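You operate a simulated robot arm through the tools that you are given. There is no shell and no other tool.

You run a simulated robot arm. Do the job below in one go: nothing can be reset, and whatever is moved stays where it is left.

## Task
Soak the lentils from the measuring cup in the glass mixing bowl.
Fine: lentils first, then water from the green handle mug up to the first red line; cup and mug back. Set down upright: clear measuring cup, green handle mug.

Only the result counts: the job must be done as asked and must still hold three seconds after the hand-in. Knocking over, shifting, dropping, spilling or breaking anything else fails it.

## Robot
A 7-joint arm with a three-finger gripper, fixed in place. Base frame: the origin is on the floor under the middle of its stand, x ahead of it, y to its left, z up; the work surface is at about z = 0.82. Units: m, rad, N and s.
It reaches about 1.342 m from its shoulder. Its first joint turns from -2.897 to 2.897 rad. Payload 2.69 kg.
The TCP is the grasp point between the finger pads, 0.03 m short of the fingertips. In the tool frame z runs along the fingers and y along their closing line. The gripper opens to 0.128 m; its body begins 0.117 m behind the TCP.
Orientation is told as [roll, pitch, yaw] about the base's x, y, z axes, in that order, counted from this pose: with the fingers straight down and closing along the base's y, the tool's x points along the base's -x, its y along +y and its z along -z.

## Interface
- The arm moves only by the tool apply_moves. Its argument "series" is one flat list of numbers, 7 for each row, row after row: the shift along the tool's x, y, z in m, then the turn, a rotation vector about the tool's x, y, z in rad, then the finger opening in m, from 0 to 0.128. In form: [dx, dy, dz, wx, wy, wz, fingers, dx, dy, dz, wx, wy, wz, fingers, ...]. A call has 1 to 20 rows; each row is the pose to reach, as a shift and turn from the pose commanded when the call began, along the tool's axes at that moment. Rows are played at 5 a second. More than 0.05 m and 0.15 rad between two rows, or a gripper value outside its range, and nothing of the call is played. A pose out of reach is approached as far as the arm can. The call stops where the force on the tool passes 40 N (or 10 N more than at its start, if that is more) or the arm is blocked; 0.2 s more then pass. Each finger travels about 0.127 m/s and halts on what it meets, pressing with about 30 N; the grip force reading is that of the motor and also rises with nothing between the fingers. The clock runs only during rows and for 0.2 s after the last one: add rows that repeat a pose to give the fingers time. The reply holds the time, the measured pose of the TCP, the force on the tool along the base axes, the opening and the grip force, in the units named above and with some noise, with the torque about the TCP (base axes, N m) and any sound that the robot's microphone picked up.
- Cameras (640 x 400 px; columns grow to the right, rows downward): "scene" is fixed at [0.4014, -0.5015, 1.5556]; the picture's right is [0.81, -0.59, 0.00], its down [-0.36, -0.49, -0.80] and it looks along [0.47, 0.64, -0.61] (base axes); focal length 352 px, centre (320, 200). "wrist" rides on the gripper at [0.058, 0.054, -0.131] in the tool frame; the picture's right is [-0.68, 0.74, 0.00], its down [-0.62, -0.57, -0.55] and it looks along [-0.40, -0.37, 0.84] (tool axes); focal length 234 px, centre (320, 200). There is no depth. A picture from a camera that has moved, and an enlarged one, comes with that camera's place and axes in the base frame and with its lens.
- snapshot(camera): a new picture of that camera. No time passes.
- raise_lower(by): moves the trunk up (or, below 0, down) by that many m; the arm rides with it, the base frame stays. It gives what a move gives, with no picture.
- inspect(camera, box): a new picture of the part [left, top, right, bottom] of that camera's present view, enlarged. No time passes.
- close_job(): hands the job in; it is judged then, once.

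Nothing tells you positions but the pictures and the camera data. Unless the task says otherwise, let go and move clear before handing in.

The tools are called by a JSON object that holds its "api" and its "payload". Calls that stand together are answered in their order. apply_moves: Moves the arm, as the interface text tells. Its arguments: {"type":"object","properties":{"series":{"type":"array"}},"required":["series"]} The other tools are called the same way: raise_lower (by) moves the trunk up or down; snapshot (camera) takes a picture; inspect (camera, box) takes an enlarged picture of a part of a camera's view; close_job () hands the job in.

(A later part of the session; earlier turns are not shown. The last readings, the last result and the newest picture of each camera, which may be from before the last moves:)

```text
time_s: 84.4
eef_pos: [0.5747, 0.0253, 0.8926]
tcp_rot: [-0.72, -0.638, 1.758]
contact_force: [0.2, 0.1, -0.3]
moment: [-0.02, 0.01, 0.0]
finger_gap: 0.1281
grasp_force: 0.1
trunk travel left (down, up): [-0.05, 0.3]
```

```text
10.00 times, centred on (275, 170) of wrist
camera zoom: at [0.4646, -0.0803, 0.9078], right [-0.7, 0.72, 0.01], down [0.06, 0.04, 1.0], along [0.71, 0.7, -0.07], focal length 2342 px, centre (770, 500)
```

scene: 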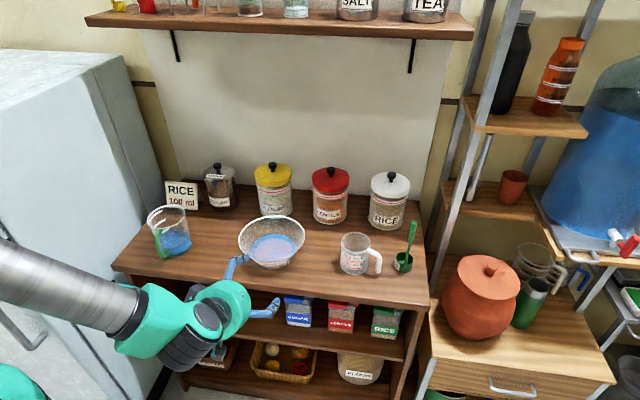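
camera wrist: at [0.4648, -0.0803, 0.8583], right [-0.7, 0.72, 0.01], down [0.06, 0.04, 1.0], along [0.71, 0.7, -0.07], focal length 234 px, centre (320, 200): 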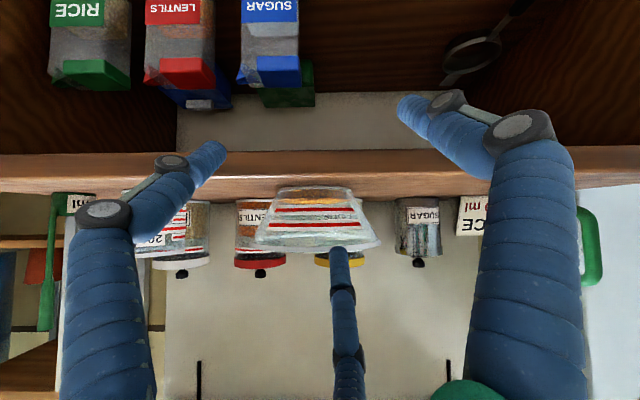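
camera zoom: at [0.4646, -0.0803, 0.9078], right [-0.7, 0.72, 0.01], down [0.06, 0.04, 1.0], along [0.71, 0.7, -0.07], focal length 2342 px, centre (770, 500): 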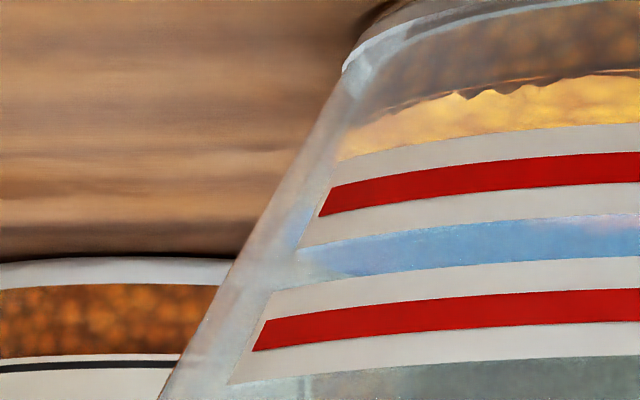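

{"api": "inspect", "payload": {"camera": "wrist", "box": [264, 164, 284, 180]}}

{"api": "inspect", "payload": {"camera": "wrist", "box": [346, 162, 366, 180]}}

{"api": "raise_lower", "payload": {"by": 0.05}}

{"api": "inspect", "payload": {"camera": "wrist", "box": [250, 100, 380, 180]}}

{"api": "inspect", "payload": {"camera": "wrist", "box": [260, 125, 295, 155]}}

{"api": "inspect", "payload": {"camera": "wrist", "box": [335, 125, 370, 155]}}

```text
16.00 times, centred on (274, 172) of wrist
camera zoom: at [0.4646, -0.0803, 0.9078], right [-0.7, 0.72, 0.01], down [0.06, 0.04, 1.0], along [0.71, 0.7, -0.07], focal length 3747 px, centre (1056, 648)
```

zoom: 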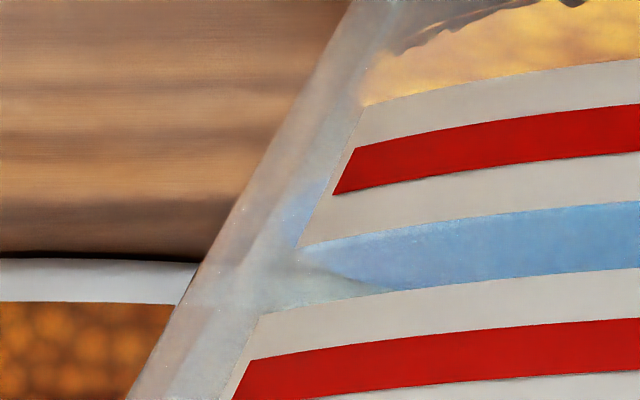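

```text
16.00 times, centred on (356, 171) of wrist
camera zoom: at [0.4646, -0.0803, 0.9078], right [-0.7, 0.72, 0.01], down [0.06, 0.04, 1.0], along [0.71, 0.7, -0.07], focal length 3747 px, centre (-256, 664)
```

zoom: 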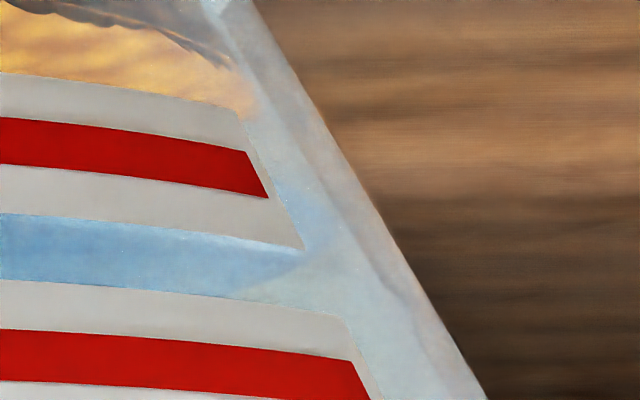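

```text
time_s: 85.3
eef_pos: [0.573, 0.0252, 0.9412]
tcp_rot: [-0.72, -0.638, 1.76]
contact_force: [-0.4, 0.7, -1.0]
moment: [0.01, 0.02, 0.0]
finger_gap: 0.1279
grasp_force: 0.2
trunk travel left (down, up): [-0.1, 0.25]
```

```text
4.92 times, centred on (315, 140) of wrist
camera zoom: at [0.4646, -0.0803, 0.9578], right [-0.7, 0.72, 0.01], down [0.06, 0.04, 1.0], along [0.71, 0.7, -0.07], focal length 1153 px, centre (345, 495)
```

zoom: 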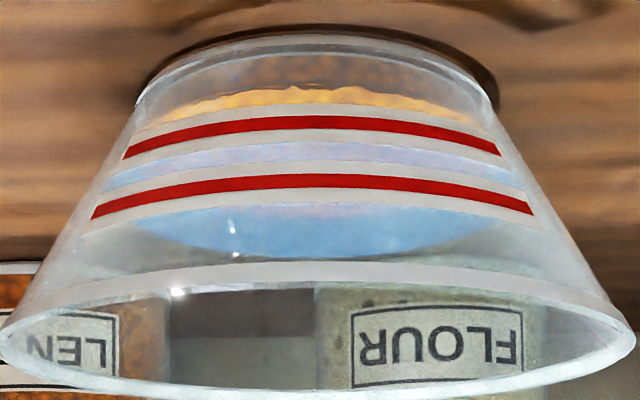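

```text
13.33 times, centred on (278, 140) of wrist
camera zoom: at [0.4646, -0.0803, 0.9578], right [-0.7, 0.72, 0.01], down [0.06, 0.04, 1.0], along [0.71, 0.7, -0.07], focal length 3122 px, centre (887, 1000)
```

zoom: 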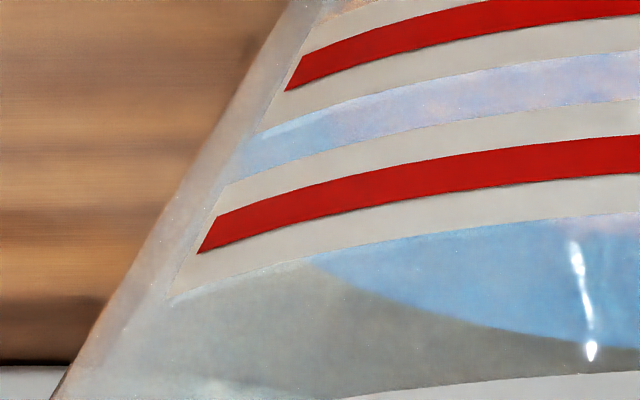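

```text
13.33 times, centred on (352, 140) of wrist
camera zoom: at [0.4646, -0.0803, 0.9578], right [-0.7, 0.72, 0.01], down [0.06, 0.04, 1.0], along [0.71, 0.7, -0.07], focal length 3122 px, centre (-113, 1000)
```

zoom: 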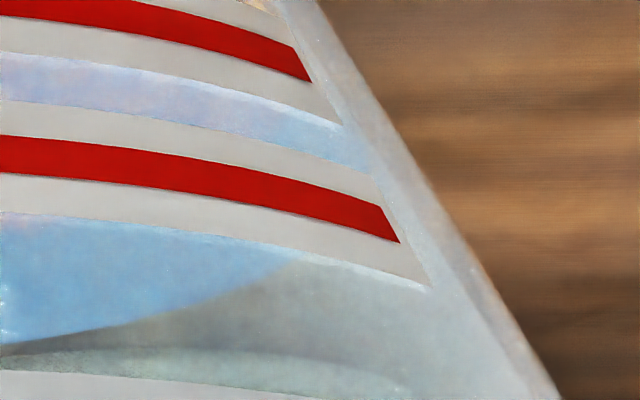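

{"api": "inspect", "payload": {"camera": "wrist", "box": [295, 135, 335, 165]}}

{"api": "raise_lower", "payload": {"by": 0.05}}

{"api": "inspect", "payload": {"camera": "wrist", "box": [295, 105, 335, 135]}}

{"api": "inspect", "payload": {"camera": "wrist", "box": [295, 60, 335, 90]}}

{"api": "inspect", "payload": {"camera": "wrist", "box": [255, 75, 300, 125]}}

{"api": "raise_lower", "payload": {"by": 0.05}}

{"api": "inspect", "payload": {"camera": "wrist", "box": [250, 35, 380, 130]}}

{"api": "inspect", "payload": {"camera": "wrist", "box": [275, 30, 355, 75]}}

```text
13.33 times, centred on (315, 150) of wrist
camera zoom: at [0.4646, -0.0803, 0.9578], right [-0.7, 0.72, 0.01], down [0.06, 0.04, 1.0], along [0.71, 0.7, -0.07], focal length 3122 px, centre (387, 867)
```

zoom: 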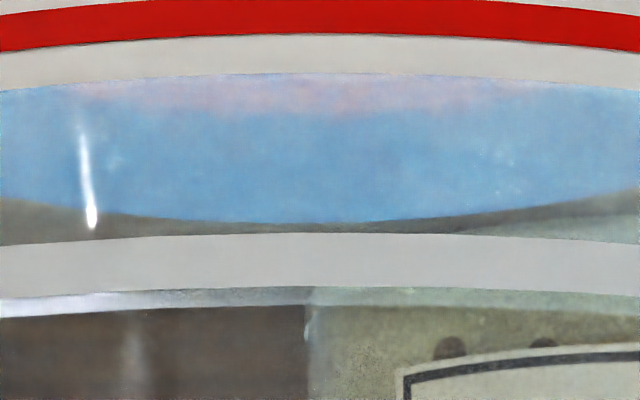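

```text
time_s: 86.2
eef_pos: [0.5729, 0.0261, 0.9907]
tcp_rot: [-0.721, -0.639, 1.761]
contact_force: [0.6, -0.9, -0.5]
moment: [-0.01, -0.02, 0.02]
finger_gap: 0.1281
grasp_force: 0.1
trunk travel left (down, up): [-0.15, 0.2]
```

```text
13.33 times, centred on (315, 120) of wrist
camera zoom: at [0.4646, -0.0803, 1.0078], right [-0.7, 0.72, 0.01], down [0.06, 0.04, 1.0], along [0.71, 0.7, -0.07], focal length 3122 px, centre (387, 1267)
```

zoom: 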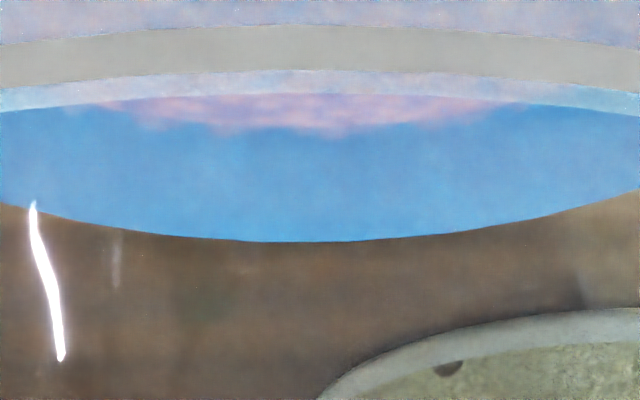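

```text
13.33 times, centred on (315, 75) of wrist
camera zoom: at [0.4646, -0.0803, 1.0078], right [-0.7, 0.72, 0.01], down [0.06, 0.04, 1.0], along [0.71, 0.7, -0.07], focal length 3122 px, centre (387, 1867)
```

zoom: 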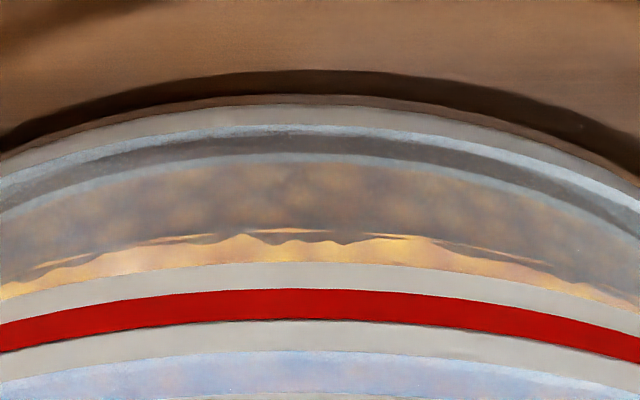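

```text
8.00 times, centred on (278, 100) of wrist
camera zoom: at [0.4646, -0.0803, 1.0078], right [-0.7, 0.72, 0.01], down [0.06, 0.04, 1.0], along [0.71, 0.7, -0.07], focal length 1873 px, centre (660, 1000)
```

zoom: 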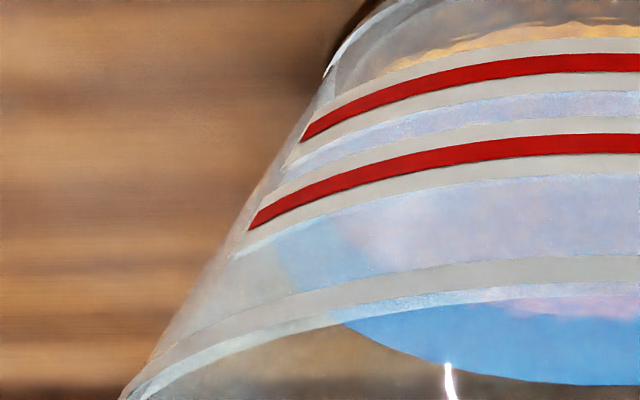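

```text
time_s: 87.1
eef_pos: [0.5752, 0.0255, 1.0427]
tcp_rot: [-0.72, -0.639, 1.758]
contact_force: [0.6, -0.5, 0.0]
moment: [0.01, 0.03, 0.03]
finger_gap: 0.1282
grasp_force: 0.0
trunk travel left (down, up): [-0.2, 0.15]
```

```text
4.21 times, centred on (315, 82) of wrist
camera zoom: at [0.4646, -0.0803, 1.0578], right [-0.7, 0.72, 0.01], down [0.06, 0.04, 1.0], along [0.71, 0.7, -0.07], focal length 986 px, centre (341, 695)
```

zoom: 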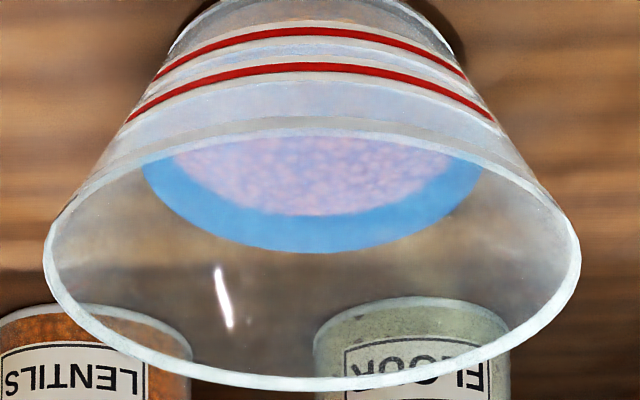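

```text
8.00 times, centred on (315, 52) of wrist
camera zoom: at [0.4646, -0.0803, 1.0578], right [-0.7, 0.72, 0.01], down [0.06, 0.04, 1.0], along [0.71, 0.7, -0.07], focal length 1873 px, centre (360, 1380)
```

zoom: 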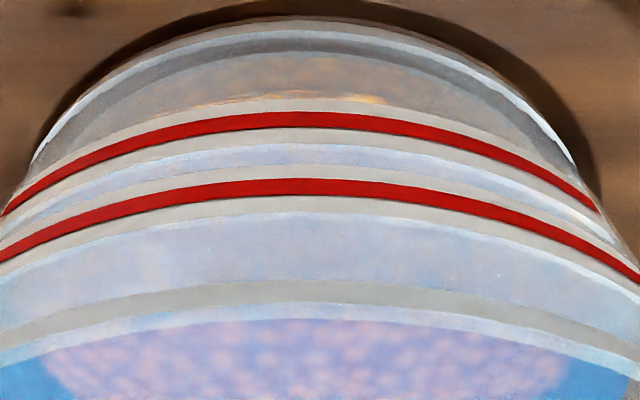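

Triangulating from several camera heights puts the first red line at z ≈ 0.8504 and the water surface at z ≈ 0.8477. That is about 2.7 mm short, roughly 30 ml, so I'll top it up, first restoring the trunk and straightening the hand.

{"api": "raise_lower", "payload": {"by": -0.05}}

{"api": "apply_moves", "payload": {"series": [-0.0097, -0.0089, -0.0096, -0.08, 0.0865, 0, 0.128, -0.0193, -0.0178, -0.0191, -0.16, 0.173, 0, 0.128, -0.029, -0.0268, -0.0287, -0.24, 0.2594, 0, 0.128, -0.0386, -0.0357, -0.0382, -0.32, 0.3459, 0, 0.128, -0.0483, -0.0446, -0.0478, -0.4, 0.4324, 0, 0.128, -0.0579, -0.0535, -0.0573, -0.48, 0.5189, 0, 0.128, -0.0676, -0.0625, -0.0669, -0.56, 0.6053, 0, 0.128, -0.0772, -0.0714, -0.0764, -0.64, 0.6918, 0, 0.128, -0.0772, -0.0714, -0.0764, -0.64, 0.6918, 0, 0.128]}}

{"api": "snapshot", "payload": {"camera": "wrist"}}

{"api": "snapshot", "payload": {"camera": "scene"}}

```text
time_s: 88.0
eef_pos: [0.5742, 0.0264, 0.9922]
tcp_rot: [-0.72, -0.636, 1.759]
contact_force: [-0.2, 0.1, 0.7]
moment: [0.03, 0.04, -0.01]
finger_gap: 0.1284
grasp_force: 0.1
trunk travel left (down, up): [-0.15, 0.2]
```

```text
time_s: 90.0
eef_pos: [0.5762, 0.026, 1.1231]
tcp_rot: [0.024, 0.005, 1.52]
contact_force: [1.2, 0.0, -0.6]
moment: [-0.04, 0.08, -0.02]
finger_gap: 0.1281
grasp_force: 0.1
trunk travel left (down, up): [-0.15, 0.2]
```

```text
taken
camera wrist: at [0.5235, -0.0284, 1.2558], right [-0.7, 0.71, 0.01], down [0.61, 0.59, 0.53], along [0.37, 0.38, -0.85], focal length 234 px, centre (320, 200)
```

wrist: 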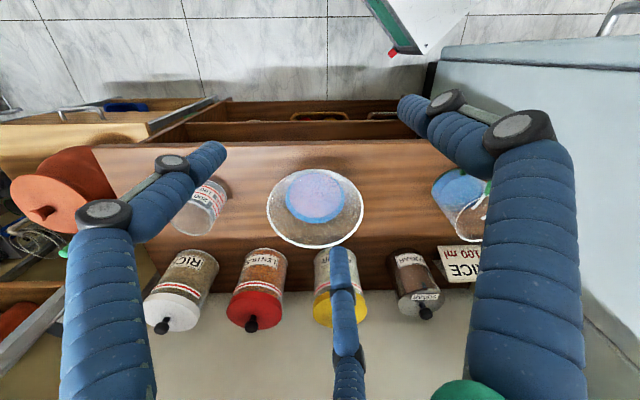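

```text
taken
```

scene: 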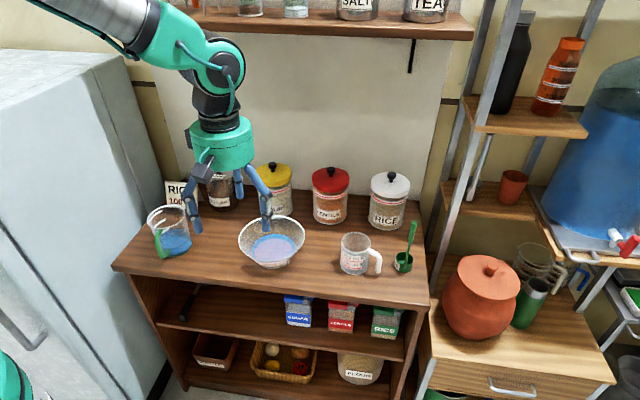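

{"api": "apply_moves", "payload": {"series": [-0.0393, 0.0121, 0, 0.0119, -0.0026, 0, 0.128, -0.0787, 0.0243, 0, 0.0238, -0.0052, 0, 0.128, -0.118, 0.0364, 0, 0.0238, -0.0052, 0, 0.128, -0.1573, 0.0485, 0, 0.0238, -0.0052, 0, 0.128, -0.1966, 0.0606, 0, 0.0238, -0.0052, 0, 0.128, -0.236, 0.0728, 0, 0.0238, -0.0052, 0, 0.128, -0.2753, 0.0849, 0, 0.0238, -0.0052, 0, 0.128, -0.3146, 0.097, 0, 0.0238, -0.0052, 0, 0.128, -0.3146, 0.097, 0, 0.0238, -0.0052, 0, 0.128]}}

{"api": "snapshot", "payload": {"camera": "wrist"}}

{"api": "inspect", "payload": {"camera": "wrist", "box": [220, 20, 420, 170]}}

```text
time_s: 92.0
eef_pos: [0.4948, 0.3481, 1.1247]
tcp_rot: [0.0, 0.0, 1.518]
contact_force: [0.4, 1.4, -0.9]
moment: [-0.04, -0.01, -0.02]
finger_gap: 0.1281
grasp_force: 0.0
trunk travel left (down, up): [-0.15, 0.2]
```

```text
taken
camera wrist: at [0.4389, 0.2935, 1.2552], right [-0.7, 0.71, 0.0], down [0.6, 0.58, 0.55], along [0.39, 0.38, -0.84], focal length 234 px, centre (320, 200)
```

wrist: 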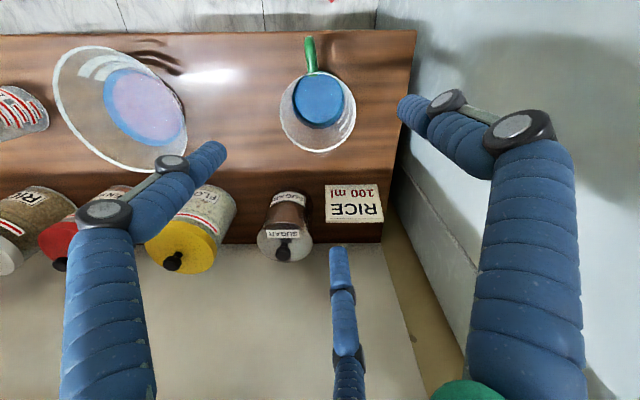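

```text
2.67 times, centred on (320, 95) of wrist
camera zoom: at [0.4389, 0.2935, 1.2552], right [-0.7, 0.71, 0.0], down [0.6, 0.58, 0.55], along [0.39, 0.38, -0.84], focal length 624 px, centre (320, 480)
```

zoom: 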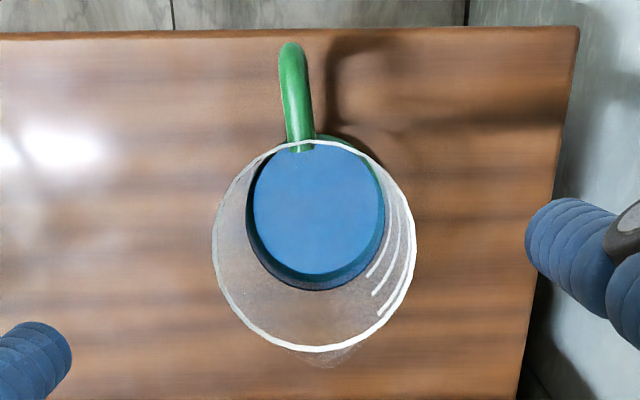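

{"api": "apply_moves", "payload": {"series": [0.004, 0, 0.03, 0, 0, 0, 0.128, 0.004, 0, 0.06, 0, 0, 0, 0.128, 0.004, 0, 0.09, 0, 0, 0, 0.128, 0.004, 0, 0.09, 0, 0, 0, 0.128]}}

{"api": "snapshot", "payload": {"camera": "wrist"}}

{"api": "inspect", "payload": {"camera": "wrist", "box": [220, 30, 420, 210]}}

```text
time_s: 93.0
eef_pos: [0.496, 0.3422, 1.0333]
tcp_rot: [0.002, -0.003, 1.519]
contact_force: [0.0, 0.9, 0.0]
moment: [-0.04, -0.01, -0.03]
finger_gap: 0.128
grasp_force: 0.1
trunk travel left (down, up): [-0.15, 0.2]
```

```text
taken
camera wrist: at [0.4397, 0.2867, 1.1644], right [-0.7, 0.71, 0.0], down [0.6, 0.58, 0.55], along [0.39, 0.39, -0.84], focal length 234 px, centre (320, 200)
```

wrist: 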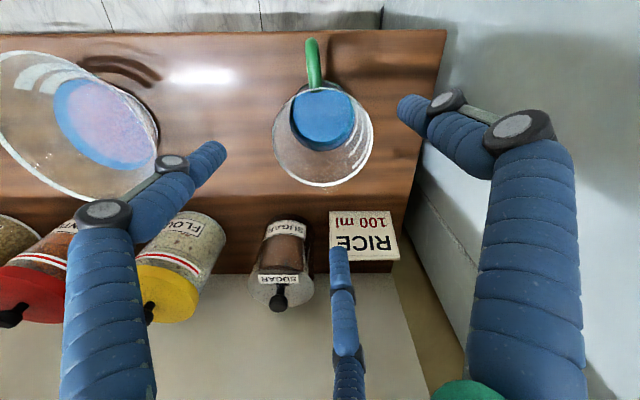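

```text
2.22 times, centred on (320, 120) of wrist
camera zoom: at [0.4397, 0.2867, 1.1644], right [-0.7, 0.71, 0.0], down [0.6, 0.58, 0.55], along [0.39, 0.39, -0.84], focal length 520 px, centre (320, 378)
```

zoom: 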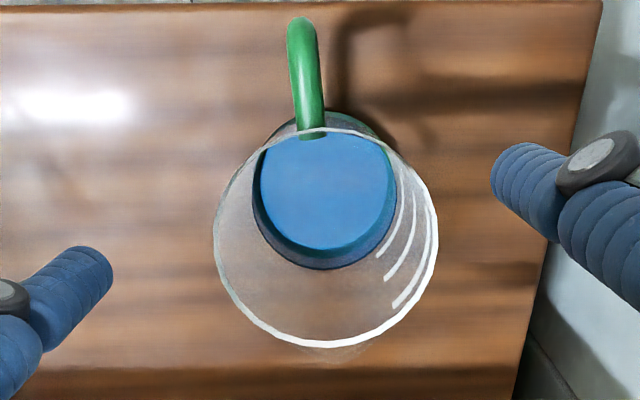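

The mug is within about 3 mm of the hand's axis. I'll nudge 2 mm and descend to the same grip height as before.

{"api": "apply_moves", "payload": {"series": [-0.0025, 0.0012, 0.035, 0, 0, 0, 0.128, -0.0025, 0.0012, 0.07, 0, 0, 0, 0.128, -0.0025, 0.0012, 0.105, 0, 0, 0, 0.128, -0.0025, 0.0012, 0.13, 0, 0, 0, 0.128, -0.0025, 0.0012, 0.1445, 0, 0, 0, 0.128, -0.0025, 0.0012, 0.1445, 0, 0, 0, 0.128]}}

{"api": "snapshot", "payload": {"camera": "wrist"}}

{"api": "inspect", "payload": {"camera": "scene", "box": [90, 120, 230, 280]}}

```text
time_s: 94.5
eef_pos: [0.4954, 0.342, 0.8884]
tcp_rot: [0.0, -0.002, 1.518]
contact_force: [0.1, 0.7, 0.0]
moment: [0.0, -0.01, 0.0]
finger_gap: 0.128
grasp_force: 0.1
trunk travel left (down, up): [-0.15, 0.2]
```

```text
taken
camera wrist: at [0.4382, 0.2878, 1.0195], right [-0.7, 0.71, 0.0], down [0.6, 0.58, 0.55], along [0.39, 0.38, -0.84], focal length 234 px, centre (320, 200)
```

wrist: 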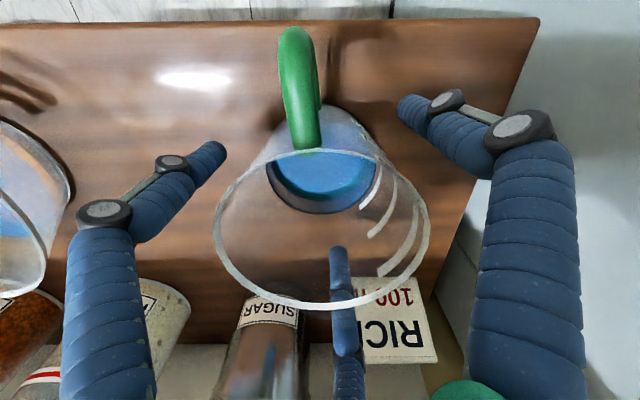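

```text
2.50 times, centred on (160, 200) of scene
camera zoom: at [0.4014, -0.5015, 1.5556], right [0.81, -0.59, 0.0], down [-0.36, -0.49, -0.8], along [0.47, 0.64, -0.61], focal length 880 px, centre (720, 200)
```

zoom: 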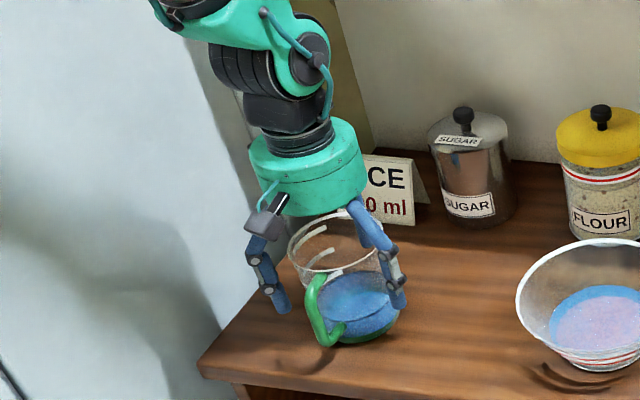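

{"api": "apply_moves", "payload": {"series": [-0.0027, 0, 0, 0, 0, 0, 0.128, -0.0027, 0, 0, 0, 0, 0, 0.115, -0.0027, 0, 0, 0, 0, 0, 0.105, -0.0027, 0, 0, 0, 0, 0, 0.095, -0.0027, 0, 0, 0, 0, 0, 0.085, -0.0027, 0, 0, 0, 0, 0, 0.085, -0.0027, 0, 0, 0, 0, 0, 0.085]}}

{"api": "snapshot", "payload": {"camera": "wrist"}}

{"api": "inspect", "payload": {"camera": "scene", "box": [90, 120, 230, 280]}}

```text
time_s: 96.0
eef_pos: [0.4958, 0.3447, 0.8889]
tcp_rot: [0.0, -0.003, 1.518]
contact_force: [-0.4, -0.8, 3.0]
moment: [-0.2, 0.1, -0.01]
finger_gap: 0.0902
grasp_force: 30.1
trunk travel left (down, up): [-0.15, 0.2]
```

```text
taken
camera wrist: at [0.4385, 0.291, 1.0203], right [-0.7, 0.71, 0.0], down [0.6, 0.58, 0.55], along [0.39, 0.39, -0.84], focal length 234 px, centre (320, 200)
```

wrist: 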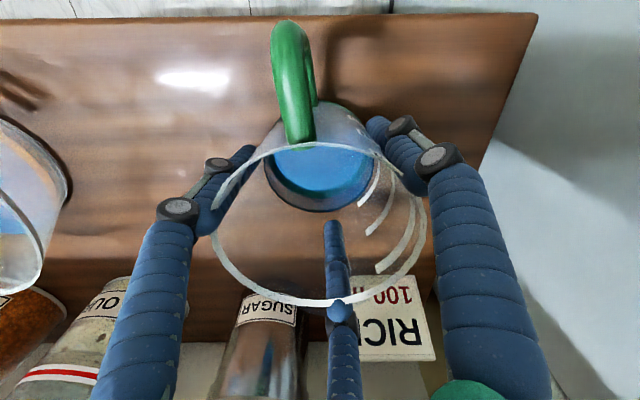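

```text
2.50 times, centred on (160, 200) of scene
camera zoom: at [0.4014, -0.5015, 1.5556], right [0.81, -0.59, 0.0], down [-0.36, -0.49, -0.8], along [0.47, 0.64, -0.61], focal length 880 px, centre (720, 200)
```

zoom: 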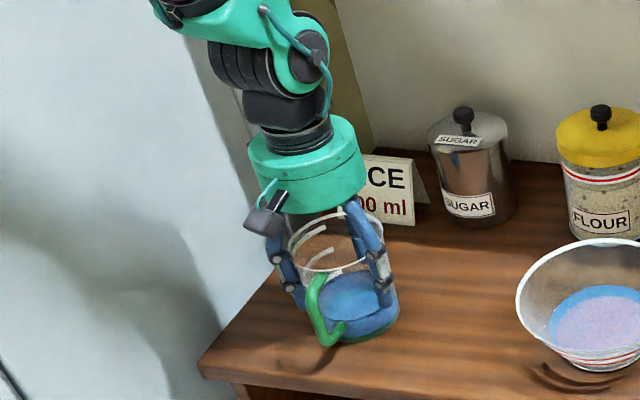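

The grip matches the earlier one. I'll lift gently and carry the mug back to the pouring position.

{"api": "apply_moves", "payload": {"series": [0, 0, -0.005, 0, 0, 0, 0.085, 0, 0, -0.015, 0, 0, 0, 0.085, 0, 0, -0.03, 0, 0, 0, 0.085, 0, 0, -0.06, 0, 0, 0, 0.085, 0, 0, -0.095, 0, 0, 0, 0.085, 0, 0, -0.13, 0, 0, 0, 0.085, 0, 0, -0.165, 0, 0, 0, 0.085, 0, 0, -0.19, 0, 0, 0, 0.085, 0, 0, -0.1995, 0, 0, 0, 0.085, 0.0072, -0.0112, -0.1995, 0, 0, -0.044, 0.085, 0.0216, -0.0336, -0.1995, 0, 0, -0.132, 0.085, 0.0396, -0.0616, -0.1995, 0, 0, -0.2419, 0.085, 0.0595, -0.0924, -0.1995, 0, 0, -0.3629, 0.085, 0.0793, -0.1232, -0.1995, 0, 0, -0.4838, 0.085, 0.0991, -0.1539, -0.1995, 0, 0, -0.6048, 0.085, 0.1189, -0.1847, -0.1995, 0, 0, -0.7257, 0.085, 0.1388, -0.2155, -0.1995, 0, 0, -0.8467, 0.085, 0.1568, -0.2435, -0.1995, 0, 0, -0.9567, 0.085, 0.1712, -0.2659, -0.1995, 0, 0, -1.0446, 0.085, 0.1802, -0.2799, -0.1995, 0, 0, -1.0996, 0.085]}}

{"api": "snapshot", "payload": {"camera": "wrist"}}

{"api": "snapshot", "payload": {"camera": "scene"}}

```text
time_s: 100.2
eef_pos: [0.766, 0.1517, 1.0873]
tcp_rot: [-0.001, -0.002, 2.619]
contact_force: [0.6, 0.3, -2.9]
moment: [0.02, 0.02, 0.01]
finger_gap: 0.0898
grasp_force: 30.1
trunk travel left (down, up): [-0.15, 0.2]
```

```text
taken
camera wrist: at [0.7891, 0.0764, 1.2193], right [-0.95, -0.3, 0.0], down [-0.25, 0.8, 0.55], along [-0.17, 0.52, -0.84], focal length 234 px, centre (320, 200)
```

wrist: 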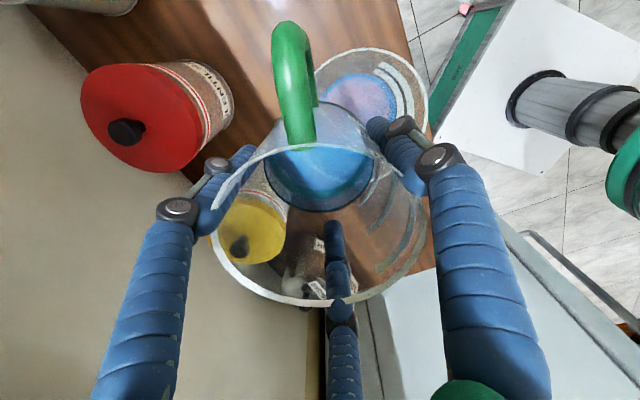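

```text
taken
```

scene: 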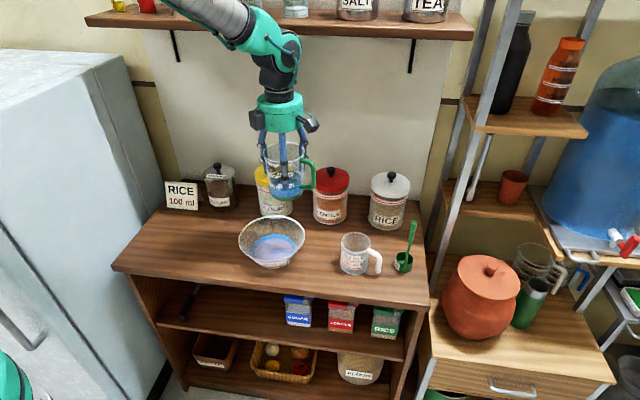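

{"api": "apply_moves", "payload": {"series": [-0.0003, 0.0002, 0.009, 0.0436, 0.0756, 0, 0.085, -0.0005, 0.0003, 0.018, 0.0873, 0.1512, 0, 0.085, -0.0008, 0.0005, 0.027, 0.1309, 0.2267, 0, 0.085, -0.0011, 0.0007, 0.036, 0.1745, 0.3023, 0, 0.085, -0.0014, 0.0008, 0.045, 0.2182, 0.3779, 0, 0.085, -0.0016, 0.001, 0.054, 0.2618, 0.4534, 0, 0.085, -0.0019, 0.0011, 0.063, 0.3054, 0.529, 0, 0.085, -0.0022, 0.0013, 0.072, 0.3491, 0.6046, 0, 0.085, -0.0025, 0.0015, 0.081, 0.3927, 0.6802, 0, 0.085, -0.0027, 0.0016, 0.09, 0.4363, 0.7557, 0, 0.085, -0.003, 0.0018, 0.099, 0.48, 0.8313, 0, 0.085, -0.003, 0.0018, 0.099, 0.48, 0.8313, 0, 0.085]}}

{"api": "inspect", "payload": {"camera": "scene", "box": [220, 180, 320, 280]}}

{"api": "inspect", "payload": {"camera": "scene", "box": [246, 228, 298, 252]}}

{"api": "snapshot", "payload": {"camera": "wrist"}}

```text
time_s: 102.8
eef_pos: [0.762, 0.1526, 0.9897]
tcp_rot: [-0.622, 0.789, 2.351]
contact_force: [-0.1, -0.6, -2.3]
moment: [0.02, 0.02, 0.02]
finger_gap: 0.0896
grasp_force: 29.9
trunk travel left (down, up): [-0.15, 0.2]
```

```text
4.00 times, centred on (270, 230) of scene
camera zoom: at [0.4014, -0.5015, 1.5556], right [0.81, -0.59, 0.0], down [-0.36, -0.49, -0.8], along [0.47, 0.64, -0.61], focal length 1408 px, centre (520, 80)
```

zoom: 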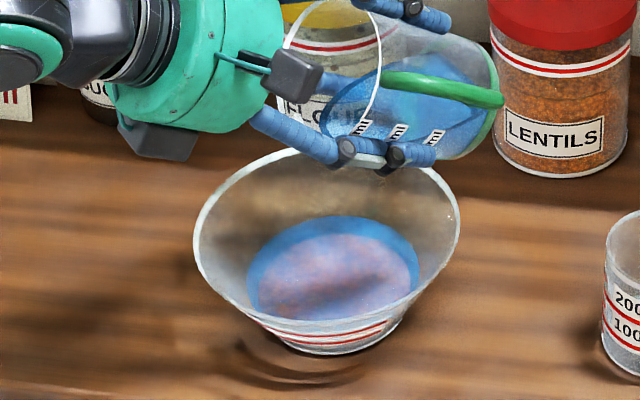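

```text
12.31 times, centred on (272, 240) of scene
camera zoom: at [0.4014, -0.5015, 1.5556], right [0.81, -0.59, 0.0], down [-0.36, -0.49, -0.8], along [0.47, 0.64, -0.61], focal length 4333 px, centre (911, -292)
```

zoom: 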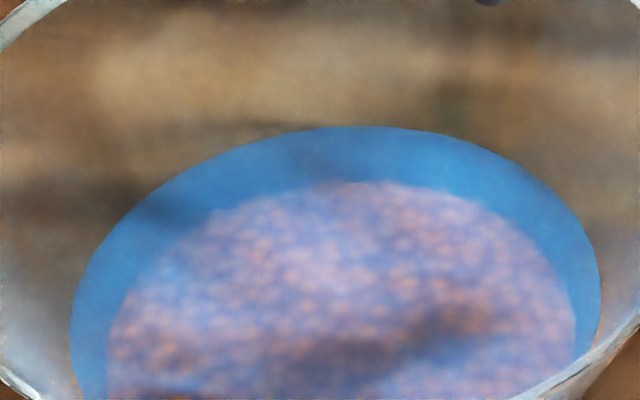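

```text
taken
camera wrist: at [0.6678, 0.0771, 1.0839], right [-0.55, -0.3, -0.78], down [-0.59, 0.8, 0.11], along [0.59, 0.52, -0.61], focal length 234 px, centre (320, 200)
```

wrist: 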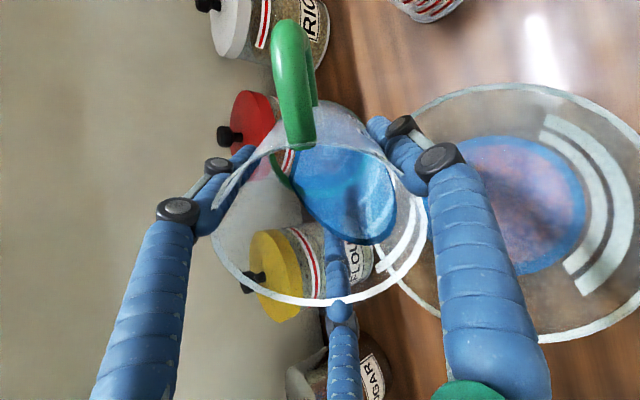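

{"api": "apply_moves", "payload": {"series": [-0.0012, 0.0007, -0.0005, 0.0262, 0.0453, 0, 0.085, -0.0024, 0.0014, -0.0009, 0.0524, 0.0907, 0, 0.085, -0.0024, 0.0014, -0.0009, 0.0524, 0.0907, 0, 0.085, -0.0023, 0.0014, -0.0018, 0.0654, 0.1134, 0, 0.085, -0.0023, 0.0014, -0.0018, 0.0654, 0.1134, 0, 0.085, -0.0023, 0.0014, -0.0018, 0.0654, 0.1134, 0, 0.085, -0.0023, 0.0014, -0.0018, 0.0654, 0.1134, 0, 0.085, -0.0023, 0.0014, -0.0018, 0.0654, 0.1134, 0, 0.085, -0.0023, 0.0014, -0.0018, 0.0654, 0.1134, 0, 0.085]}}

{"api": "inspect", "payload": {"camera": "scene", "box": [246, 228, 298, 252]}}

{"api": "inspect", "payload": {"camera": "scene", "box": [220, 180, 320, 280]}}

```text
time_s: 104.8
eef_pos: [0.7582, 0.1528, 0.9885]
tcp_rot: [-0.766, 0.874, 2.244]
contact_force: [0.6, 0.7, -1.5]
moment: [0.02, 0.06, 0.0]
finger_gap: 0.0898
grasp_force: 30.0
trunk travel left (down, up): [-0.15, 0.2]
```

```text
12.31 times, centred on (272, 240) of scene
camera zoom: at [0.4014, -0.5015, 1.5556], right [0.81, -0.59, 0.0], down [-0.36, -0.49, -0.8], along [0.47, 0.64, -0.61], focal length 4333 px, centre (911, -292)
```

zoom: 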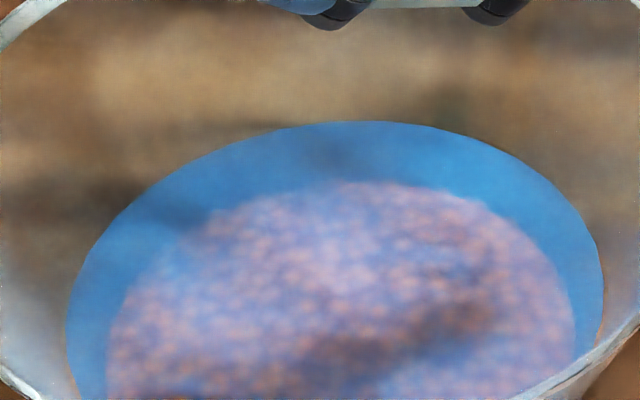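

```text
4.00 times, centred on (270, 230) of scene
camera zoom: at [0.4014, -0.5015, 1.5556], right [0.81, -0.59, 0.0], down [-0.36, -0.49, -0.8], along [0.47, 0.64, -0.61], focal length 1408 px, centre (520, 80)
```

zoom: 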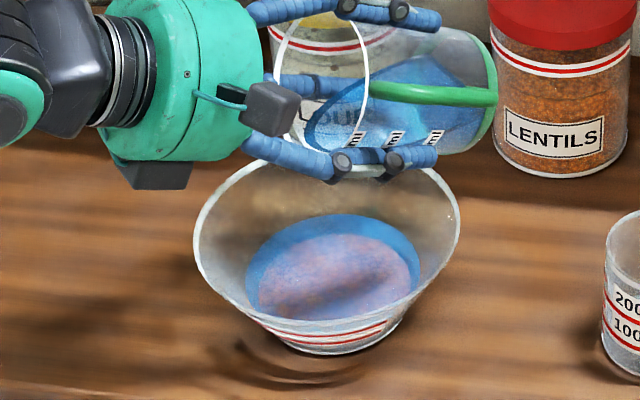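

{"api": "apply_moves", "payload": {"series": [0.0001, -0.0001, -0.0006, 0.007, 0.0121, 0, 0.085, 0.0001, -0.0001, -0.0006, 0.007, 0.0121, 0, 0.085, 0.0001, -0.0001, -0.0006, 0.007, 0.0121, 0, 0.085, 0.0001, -0.0001, -0.0006, 0.007, 0.0121, 0, 0.085, 0.0001, -0.0001, -0.0006, 0.007, 0.0121, 0, 0.085]}}

{"api": "inspect", "payload": {"camera": "scene", "box": [246, 228, 298, 252]}}

```text
time_s: 106.0
eef_pos: [0.759, 0.1528, 0.9888]
tcp_rot: [-0.784, 0.883, 2.232]
contact_force: [0.5, -0.2, -2.9]
moment: [0.0, 0.02, 0.02]
finger_gap: 0.0897
grasp_force: 29.9
trunk travel left (down, up): [-0.15, 0.2]
```

```text
12.31 times, centred on (272, 240) of scene
camera zoom: at [0.4014, -0.5015, 1.5556], right [0.81, -0.59, 0.0], down [-0.36, -0.49, -0.8], along [0.47, 0.64, -0.61], focal length 4333 px, centre (911, -292)
```

zoom: 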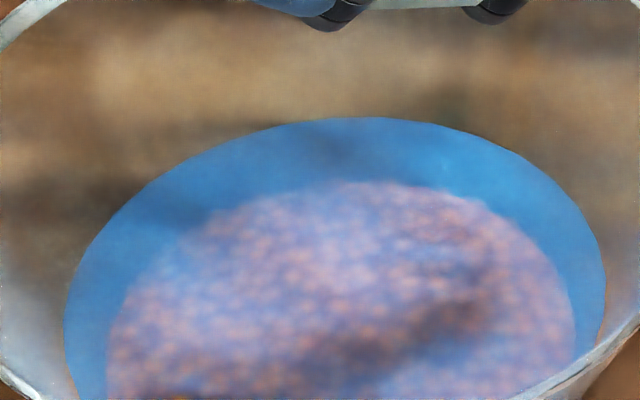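

{"api": "apply_moves", "payload": {"series": [0.0001, -0.0001, -0.0005, 0.0057, 0.0098, 0, 0.085, 0.0001, -0.0001, -0.0005, 0.0057, 0.0098, 0, 0.085, 0.0001, -0.0001, -0.0005, 0.0057, 0.0098, 0, 0.085, 0.0001, -0.0001, -0.0005, 0.0057, 0.0098, 0, 0.085, 0.0001, -0.0001, -0.0005, 0.0057, 0.0098, 0, 0.085]}}

{"api": "inspect", "payload": {"camera": "scene", "box": [246, 228, 298, 252]}}

```text
time_s: 107.2
eef_pos: [0.7584, 0.1519, 0.9879]
tcp_rot: [-0.797, 0.89, 2.219]
contact_force: [-0.5, 0.0, -2.4]
moment: [0.06, 0.0, 0.0]
finger_gap: 0.0898
grasp_force: 30.1
trunk travel left (down, up): [-0.15, 0.2]
```

```text
12.31 times, centred on (272, 240) of scene
camera zoom: at [0.4014, -0.5015, 1.5556], right [0.81, -0.59, 0.0], down [-0.36, -0.49, -0.8], along [0.47, 0.64, -0.61], focal length 4333 px, centre (911, -292)
```

zoom: 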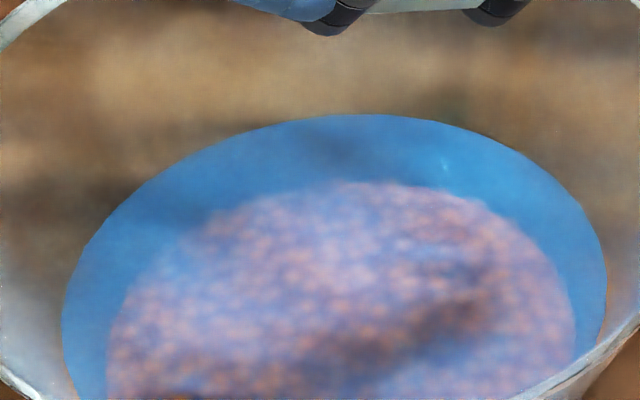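

The level has reached my target for the first line. I'll bring the mug upright and return it.

{"api": "apply_moves", "payload": {"series": [0.008, -0.0046, -0.0037, -0.0558, -0.0967, 0, 0.085, 0.016, -0.0093, -0.0074, -0.1116, -0.1933, 0, 0.085, 0.0241, -0.0139, -0.0111, -0.1674, -0.29, 0, 0.085, 0.0321, -0.0185, -0.0148, -0.2232, -0.3866, 0, 0.085, 0.0401, -0.0232, -0.0186, -0.2791, -0.4833, 0, 0.085, 0.0481, -0.0278, -0.0223, -0.3349, -0.58, 0, 0.085, 0.0561, -0.0324, -0.026, -0.3907, -0.6766, 0, 0.085, 0.0642, -0.037, -0.0297, -0.4465, -0.7733, 0, 0.085, 0.0722, -0.0417, -0.0334, -0.5023, -0.8699, 0, 0.085, 0.0802, -0.0463, -0.0371, -0.5581, -0.9666, 0, 0.085, 0.0802, -0.0463, -0.0371, -0.5581, -0.9666, 0, 0.085]}}

{"api": "snapshot", "payload": {"camera": "wrist"}}

{"api": "snapshot", "payload": {"camera": "scene"}}

```text
time_s: 109.7
eef_pos: [0.7669, 0.152, 1.0874]
tcp_rot: [0.001, -0.001, 2.619]
contact_force: [0.1, 0.8, -1.7]
moment: [0.01, 0.06, 0.0]
finger_gap: 0.0905
grasp_force: 30.2
out of reach, approached as far as the arm can: row 6
trunk travel left (down, up): [-0.15, 0.2]
```

```text
taken
camera wrist: at [0.789, 0.0764, 1.2185], right [-0.95, -0.3, 0.0], down [-0.25, 0.8, 0.55], along [-0.17, 0.52, -0.83], focal length 234 px, centre (320, 200)
```

wrist: 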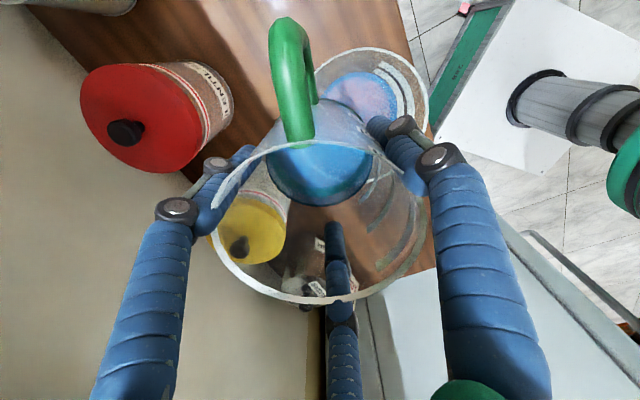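

```text
taken
```

scene: 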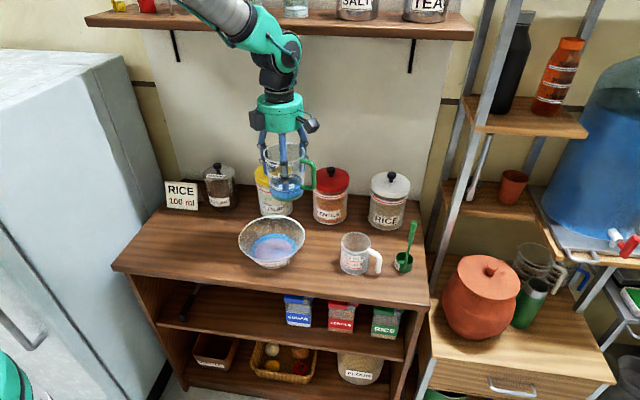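

{"api": "apply_moves", "payload": {"series": [-0.0099, -0.001, 0, 0, 0, 0.033, 0.085, -0.0298, -0.0029, 0, 0, 0, 0.099, 0.085, -0.0562, -0.0054, 0, 0, 0, 0.1869, 0.085, -0.086, -0.0083, 0, 0, 0, 0.2859, 0.085, -0.1158, -0.0112, 0, 0, 0, 0.3849, 0.085, -0.1456, -0.014, 0, 0, 0, 0.4838, 0.085, -0.1753, -0.0169, 0, 0, 0, 0.5828, 0.085, -0.2051, -0.0198, 0, 0, 0, 0.6818, 0.085, -0.2349, -0.0226, 0, 0, 0, 0.7807, 0.085, -0.2646, -0.0255, 0, 0, 0, 0.8797, 0.085, -0.2911, -0.0281, 0, 0, 0, 0.9676, 0.085, -0.3143, -0.0303, 0, 0, 0, 1.0446, 0.085, -0.3308, -0.0319, 0, 0, 0, 1.0996, 0.085, -0.3308, -0.0319, 0, 0, 0, 1.0996, 0.085]}}

{"api": "snapshot", "payload": {"camera": "wrist"}}

```text
time_s: 112.7
eef_pos: [0.493, 0.3459, 1.0886]
tcp_rot: [0.0, 0.0, 1.517]
contact_force: [-1.0, -0.1, -2.0]
moment: [0.01, -0.03, 0.0]
finger_gap: 0.0899
grasp_force: 29.8
trunk travel left (down, up): [-0.15, 0.2]
```

```text
taken
camera wrist: at [0.4362, 0.2902, 1.2199], right [-0.7, 0.71, 0.0], down [0.6, 0.58, 0.55], along [0.39, 0.38, -0.84], focal length 234 px, centre (320, 200)
```

wrist: 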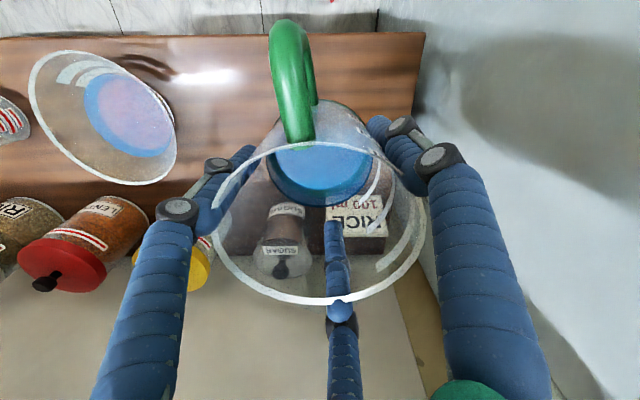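

{"api": "apply_moves", "payload": {"series": [0.0005, -0.0024, 0.02, 0, 0, 0, 0.085, 0.0005, -0.0024, 0.055, 0, 0, 0, 0.085, 0.0005, -0.0024, 0.09, 0, 0, 0, 0.085, 0.0005, -0.0024, 0.125, 0, 0, 0, 0.085, 0.0005, -0.0024, 0.155, 0, 0, 0, 0.085, 0.0005, -0.0024, 0.175, 0, 0, 0, 0.085, 0.0005, -0.0024, 0.187, 0, 0, 0, 0.085, 0.0005, -0.0024, 0.193, 0, 0, 0, 0.085, 0.0005, -0.0024, 0.196, 0, 0, 0, 0.085, 0.0005, -0.0024, 0.196, 0, 0, 0, 0.085]}}

{"api": "inspect", "payload": {"camera": "scene", "box": [90, 120, 230, 280]}}

```text
time_s: 114.8
eef_pos: [0.499, 0.3442, 0.8912]
tcp_rot: [0.0, 0.0, 1.519]
contact_force: [0.4, -0.4, -2.7]
moment: [0.02, -0.03, 0.0]
finger_gap: 0.09
grasp_force: 30.1
trunk travel left (down, up): [-0.15, 0.2]
```

```text
2.50 times, centred on (160, 200) of scene
camera zoom: at [0.4014, -0.5015, 1.5556], right [0.81, -0.59, 0.0], down [-0.36, -0.49, -0.8], along [0.47, 0.64, -0.61], focal length 880 px, centre (720, 200)
```

zoom: 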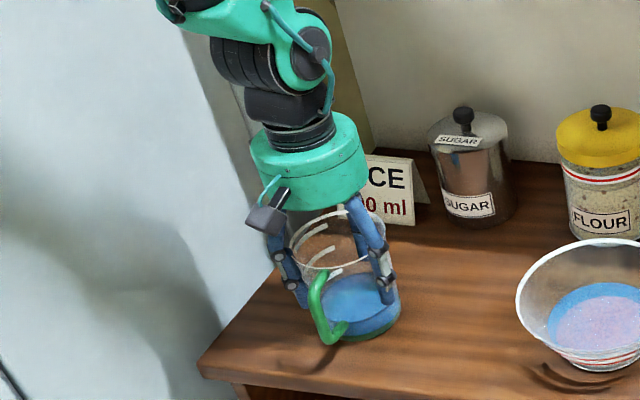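

{"api": "apply_moves", "payload": {"series": [0, 0, 0.001, 0, 0, 0, 0.085, 0, 0, 0.002, 0, 0, 0, 0.085, 0, 0, 0.002, 0, 0, 0, 0.085]}}

```text
time_s: 115.7
eef_pos: [0.4985, 0.3449, 0.8898]
tcp_rot: [0.001, 0.0, 1.518]
contact_force: [-0.9, -0.7, -3.2]
moment: [0.04, 0.0, -0.01]
finger_gap: 0.0898
grasp_force: 29.7
trunk travel left (down, up): [-0.15, 0.2]
```

{"api": "apply_moves", "payload": {"series": [0, 0, 0.0008, 0, 0, 0, 0.085, 0, 0, 0.0016, 0, 0, 0, 0.085, 0, 0, 0.0016, 0, 0, 0, 0.085]}}

```text
time_s: 116.5
eef_pos: [0.4978, 0.3451, 0.8896]
tcp_rot: [-0.003, -0.001, 1.516]
contact_force: [-3.9, -0.7, 11.9]
moment: [-0.03, -0.25, -0.02]
finger_gap: 0.09
grasp_force: 29.5
trunk travel left (down, up): [-0.15, 0.2]
```

The mug is on the table again. I'll ease off, release it and check.

{"api": "apply_moves", "payload": {"series": [0, 0, -0.0008, 0, 0, 0, 0.085, 0, 0, -0.0008, 0, 0, 0, 0.09, 0, 0, -0.0008, 0, 0, 0, 0.1, 0, 0, -0.0008, 0, 0, 0, 0.115, 0, 0, -0.0008, 0, 0, 0, 0.128, 0, 0, -0.0008, 0, 0, 0, 0.128]}}

{"api": "snapshot", "payload": {"camera": "wrist"}}

{"api": "inspect", "payload": {"camera": "scene", "box": [90, 120, 230, 280]}}

```text
time_s: 117.8
eef_pos: [0.497, 0.3441, 0.8891]
tcp_rot: [0.0, -0.002, 1.518]
contact_force: [0.4, 0.3, -0.5]
moment: [-0.01, 0.02, -0.01]
finger_gap: 0.1281
grasp_force: 0.0
trunk travel left (down, up): [-0.15, 0.2]
```

```text
taken
camera wrist: at [0.4402, 0.2895, 1.0211], right [-0.7, 0.71, 0.0], down [0.6, 0.58, 0.55], along [0.39, 0.39, -0.84], focal length 234 px, centre (320, 200)
```

wrist: 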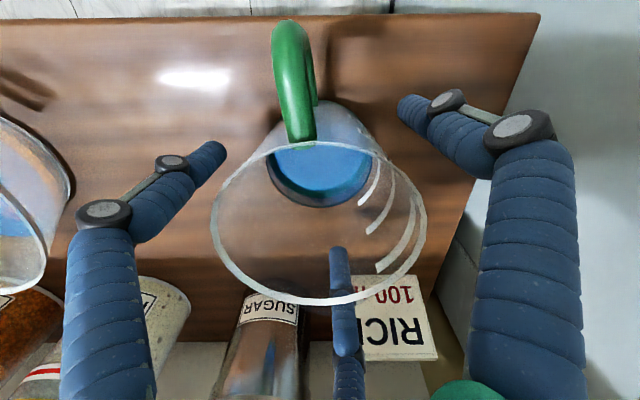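

```text
2.50 times, centred on (160, 200) of scene
camera zoom: at [0.4014, -0.5015, 1.5556], right [0.81, -0.59, 0.0], down [-0.36, -0.49, -0.8], along [0.47, 0.64, -0.61], focal length 880 px, centre (720, 200)
```

zoom: 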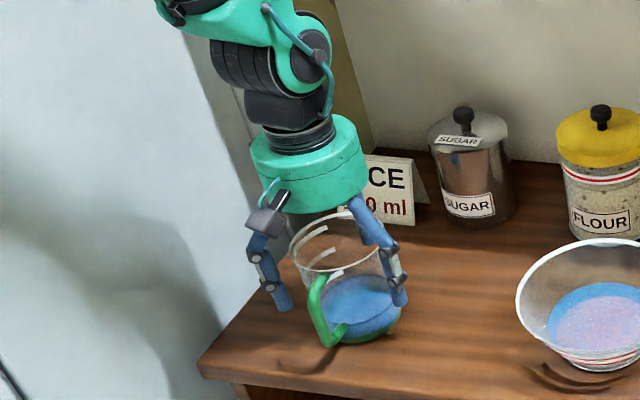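

The mug stands upright in place. I'll rise and repeat the side view to verify the final water level.

{"api": "apply_moves", "payload": {"series": [0, 0, -0.0385, 0, 0, 0, 0.128, 0, 0, -0.077, 0, 0, 0, 0.128, 0, 0, -0.1155, 0, 0, 0, 0.128, 0, 0, -0.154, 0, 0, 0, 0.128, 0, 0, -0.1925, 0, 0, 0, 0.128, 0, 0, -0.231, 0, 0, 0, 0.128, 0.0393, -0.0109, -0.231, 0, 0, 0, 0.128, 0.0786, -0.0218, -0.231, 0, 0, 0, 0.128, 0.1179, -0.0326, -0.231, 0, 0, 0, 0.128, 0.1572, -0.0435, -0.231, 0, 0, 0, 0.128, 0.1965, -0.0544, -0.231, 0, 0, 0, 0.128, 0.2358, -0.0653, -0.231, 0, 0, 0, 0.128, 0.2751, -0.0761, -0.231, 0, 0, 0, 0.128, 0.3144, -0.087, -0.231, 0, 0, 0, 0.128]}}

{"api": "apply_moves", "payload": {"series": [0, 0, 0, 0.08, -0.0865, 0, 0.128, 0, 0, 0, 0.16, -0.173, 0, 0.128, 0, 0, 0.02, 0.24, -0.2594, 0, 0.128, 0, 0, 0.05, 0.32, -0.3459, 0, 0.128, 0, 0, 0.08, 0.4, -0.4324, 0, 0.128, 0, 0, 0.11, 0.48, -0.5189, 0, 0.128, 0, 0, 0.13, 0.56, -0.6053, 0, 0.128, 0, 0, 0.13, 0.62, -0.6702, 0, 0.128, 0, 0, 0.13, 0.62, -0.6702, 0, 0.128]}}

{"api": "snapshot", "payload": {"camera": "wrist"}}

{"api": "snapshot", "payload": {"camera": "scene"}}

```text
time_s: 120.8
eef_pos: [0.5666, 0.0235, 1.1153]
tcp_rot: [0.0, -0.002, 1.519]
contact_force: [0.0, 0.0, -0.2]
moment: [0.03, 0.02, -0.04]
finger_gap: 0.128
grasp_force: 0.1
trunk travel left (down, up): [-0.15, 0.2]
```

```text
time_s: 122.8
eef_pos: [0.5683, 0.0244, 0.9908]
tcp_rot: [-0.715, -0.621, 1.755]
contact_force: [-0.2, -0.6, -0.4]
moment: [0.0, 0.0, -0.02]
finger_gap: 0.1281
grasp_force: 0.0
trunk travel left (down, up): [-0.15, 0.2]
```

```text
taken
camera wrist: at [0.4587, -0.0809, 1.0083], right [-0.7, 0.72, 0.0], down [0.06, 0.05, 1.0], along [0.71, 0.7, -0.08], focal length 234 px, centre (320, 200)
```

wrist: 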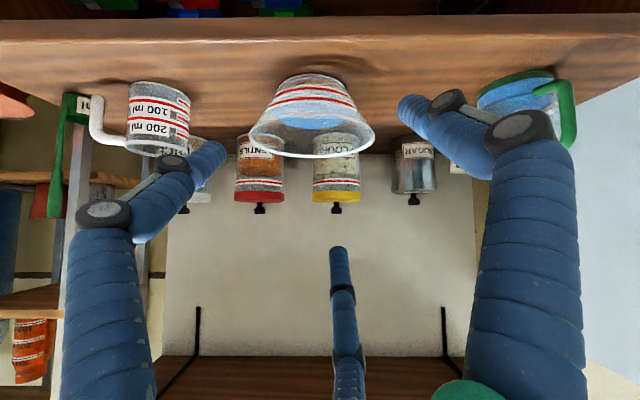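

```text
taken
```

scene: 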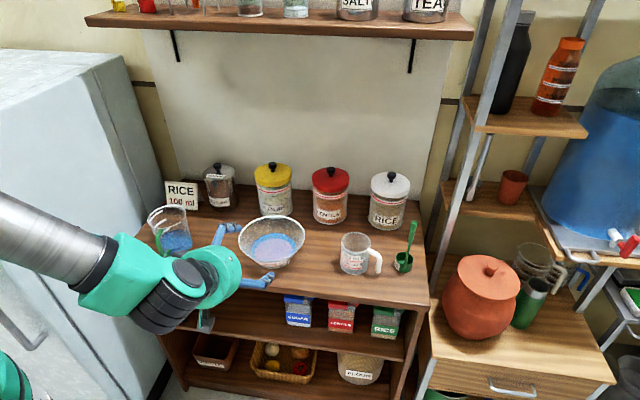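

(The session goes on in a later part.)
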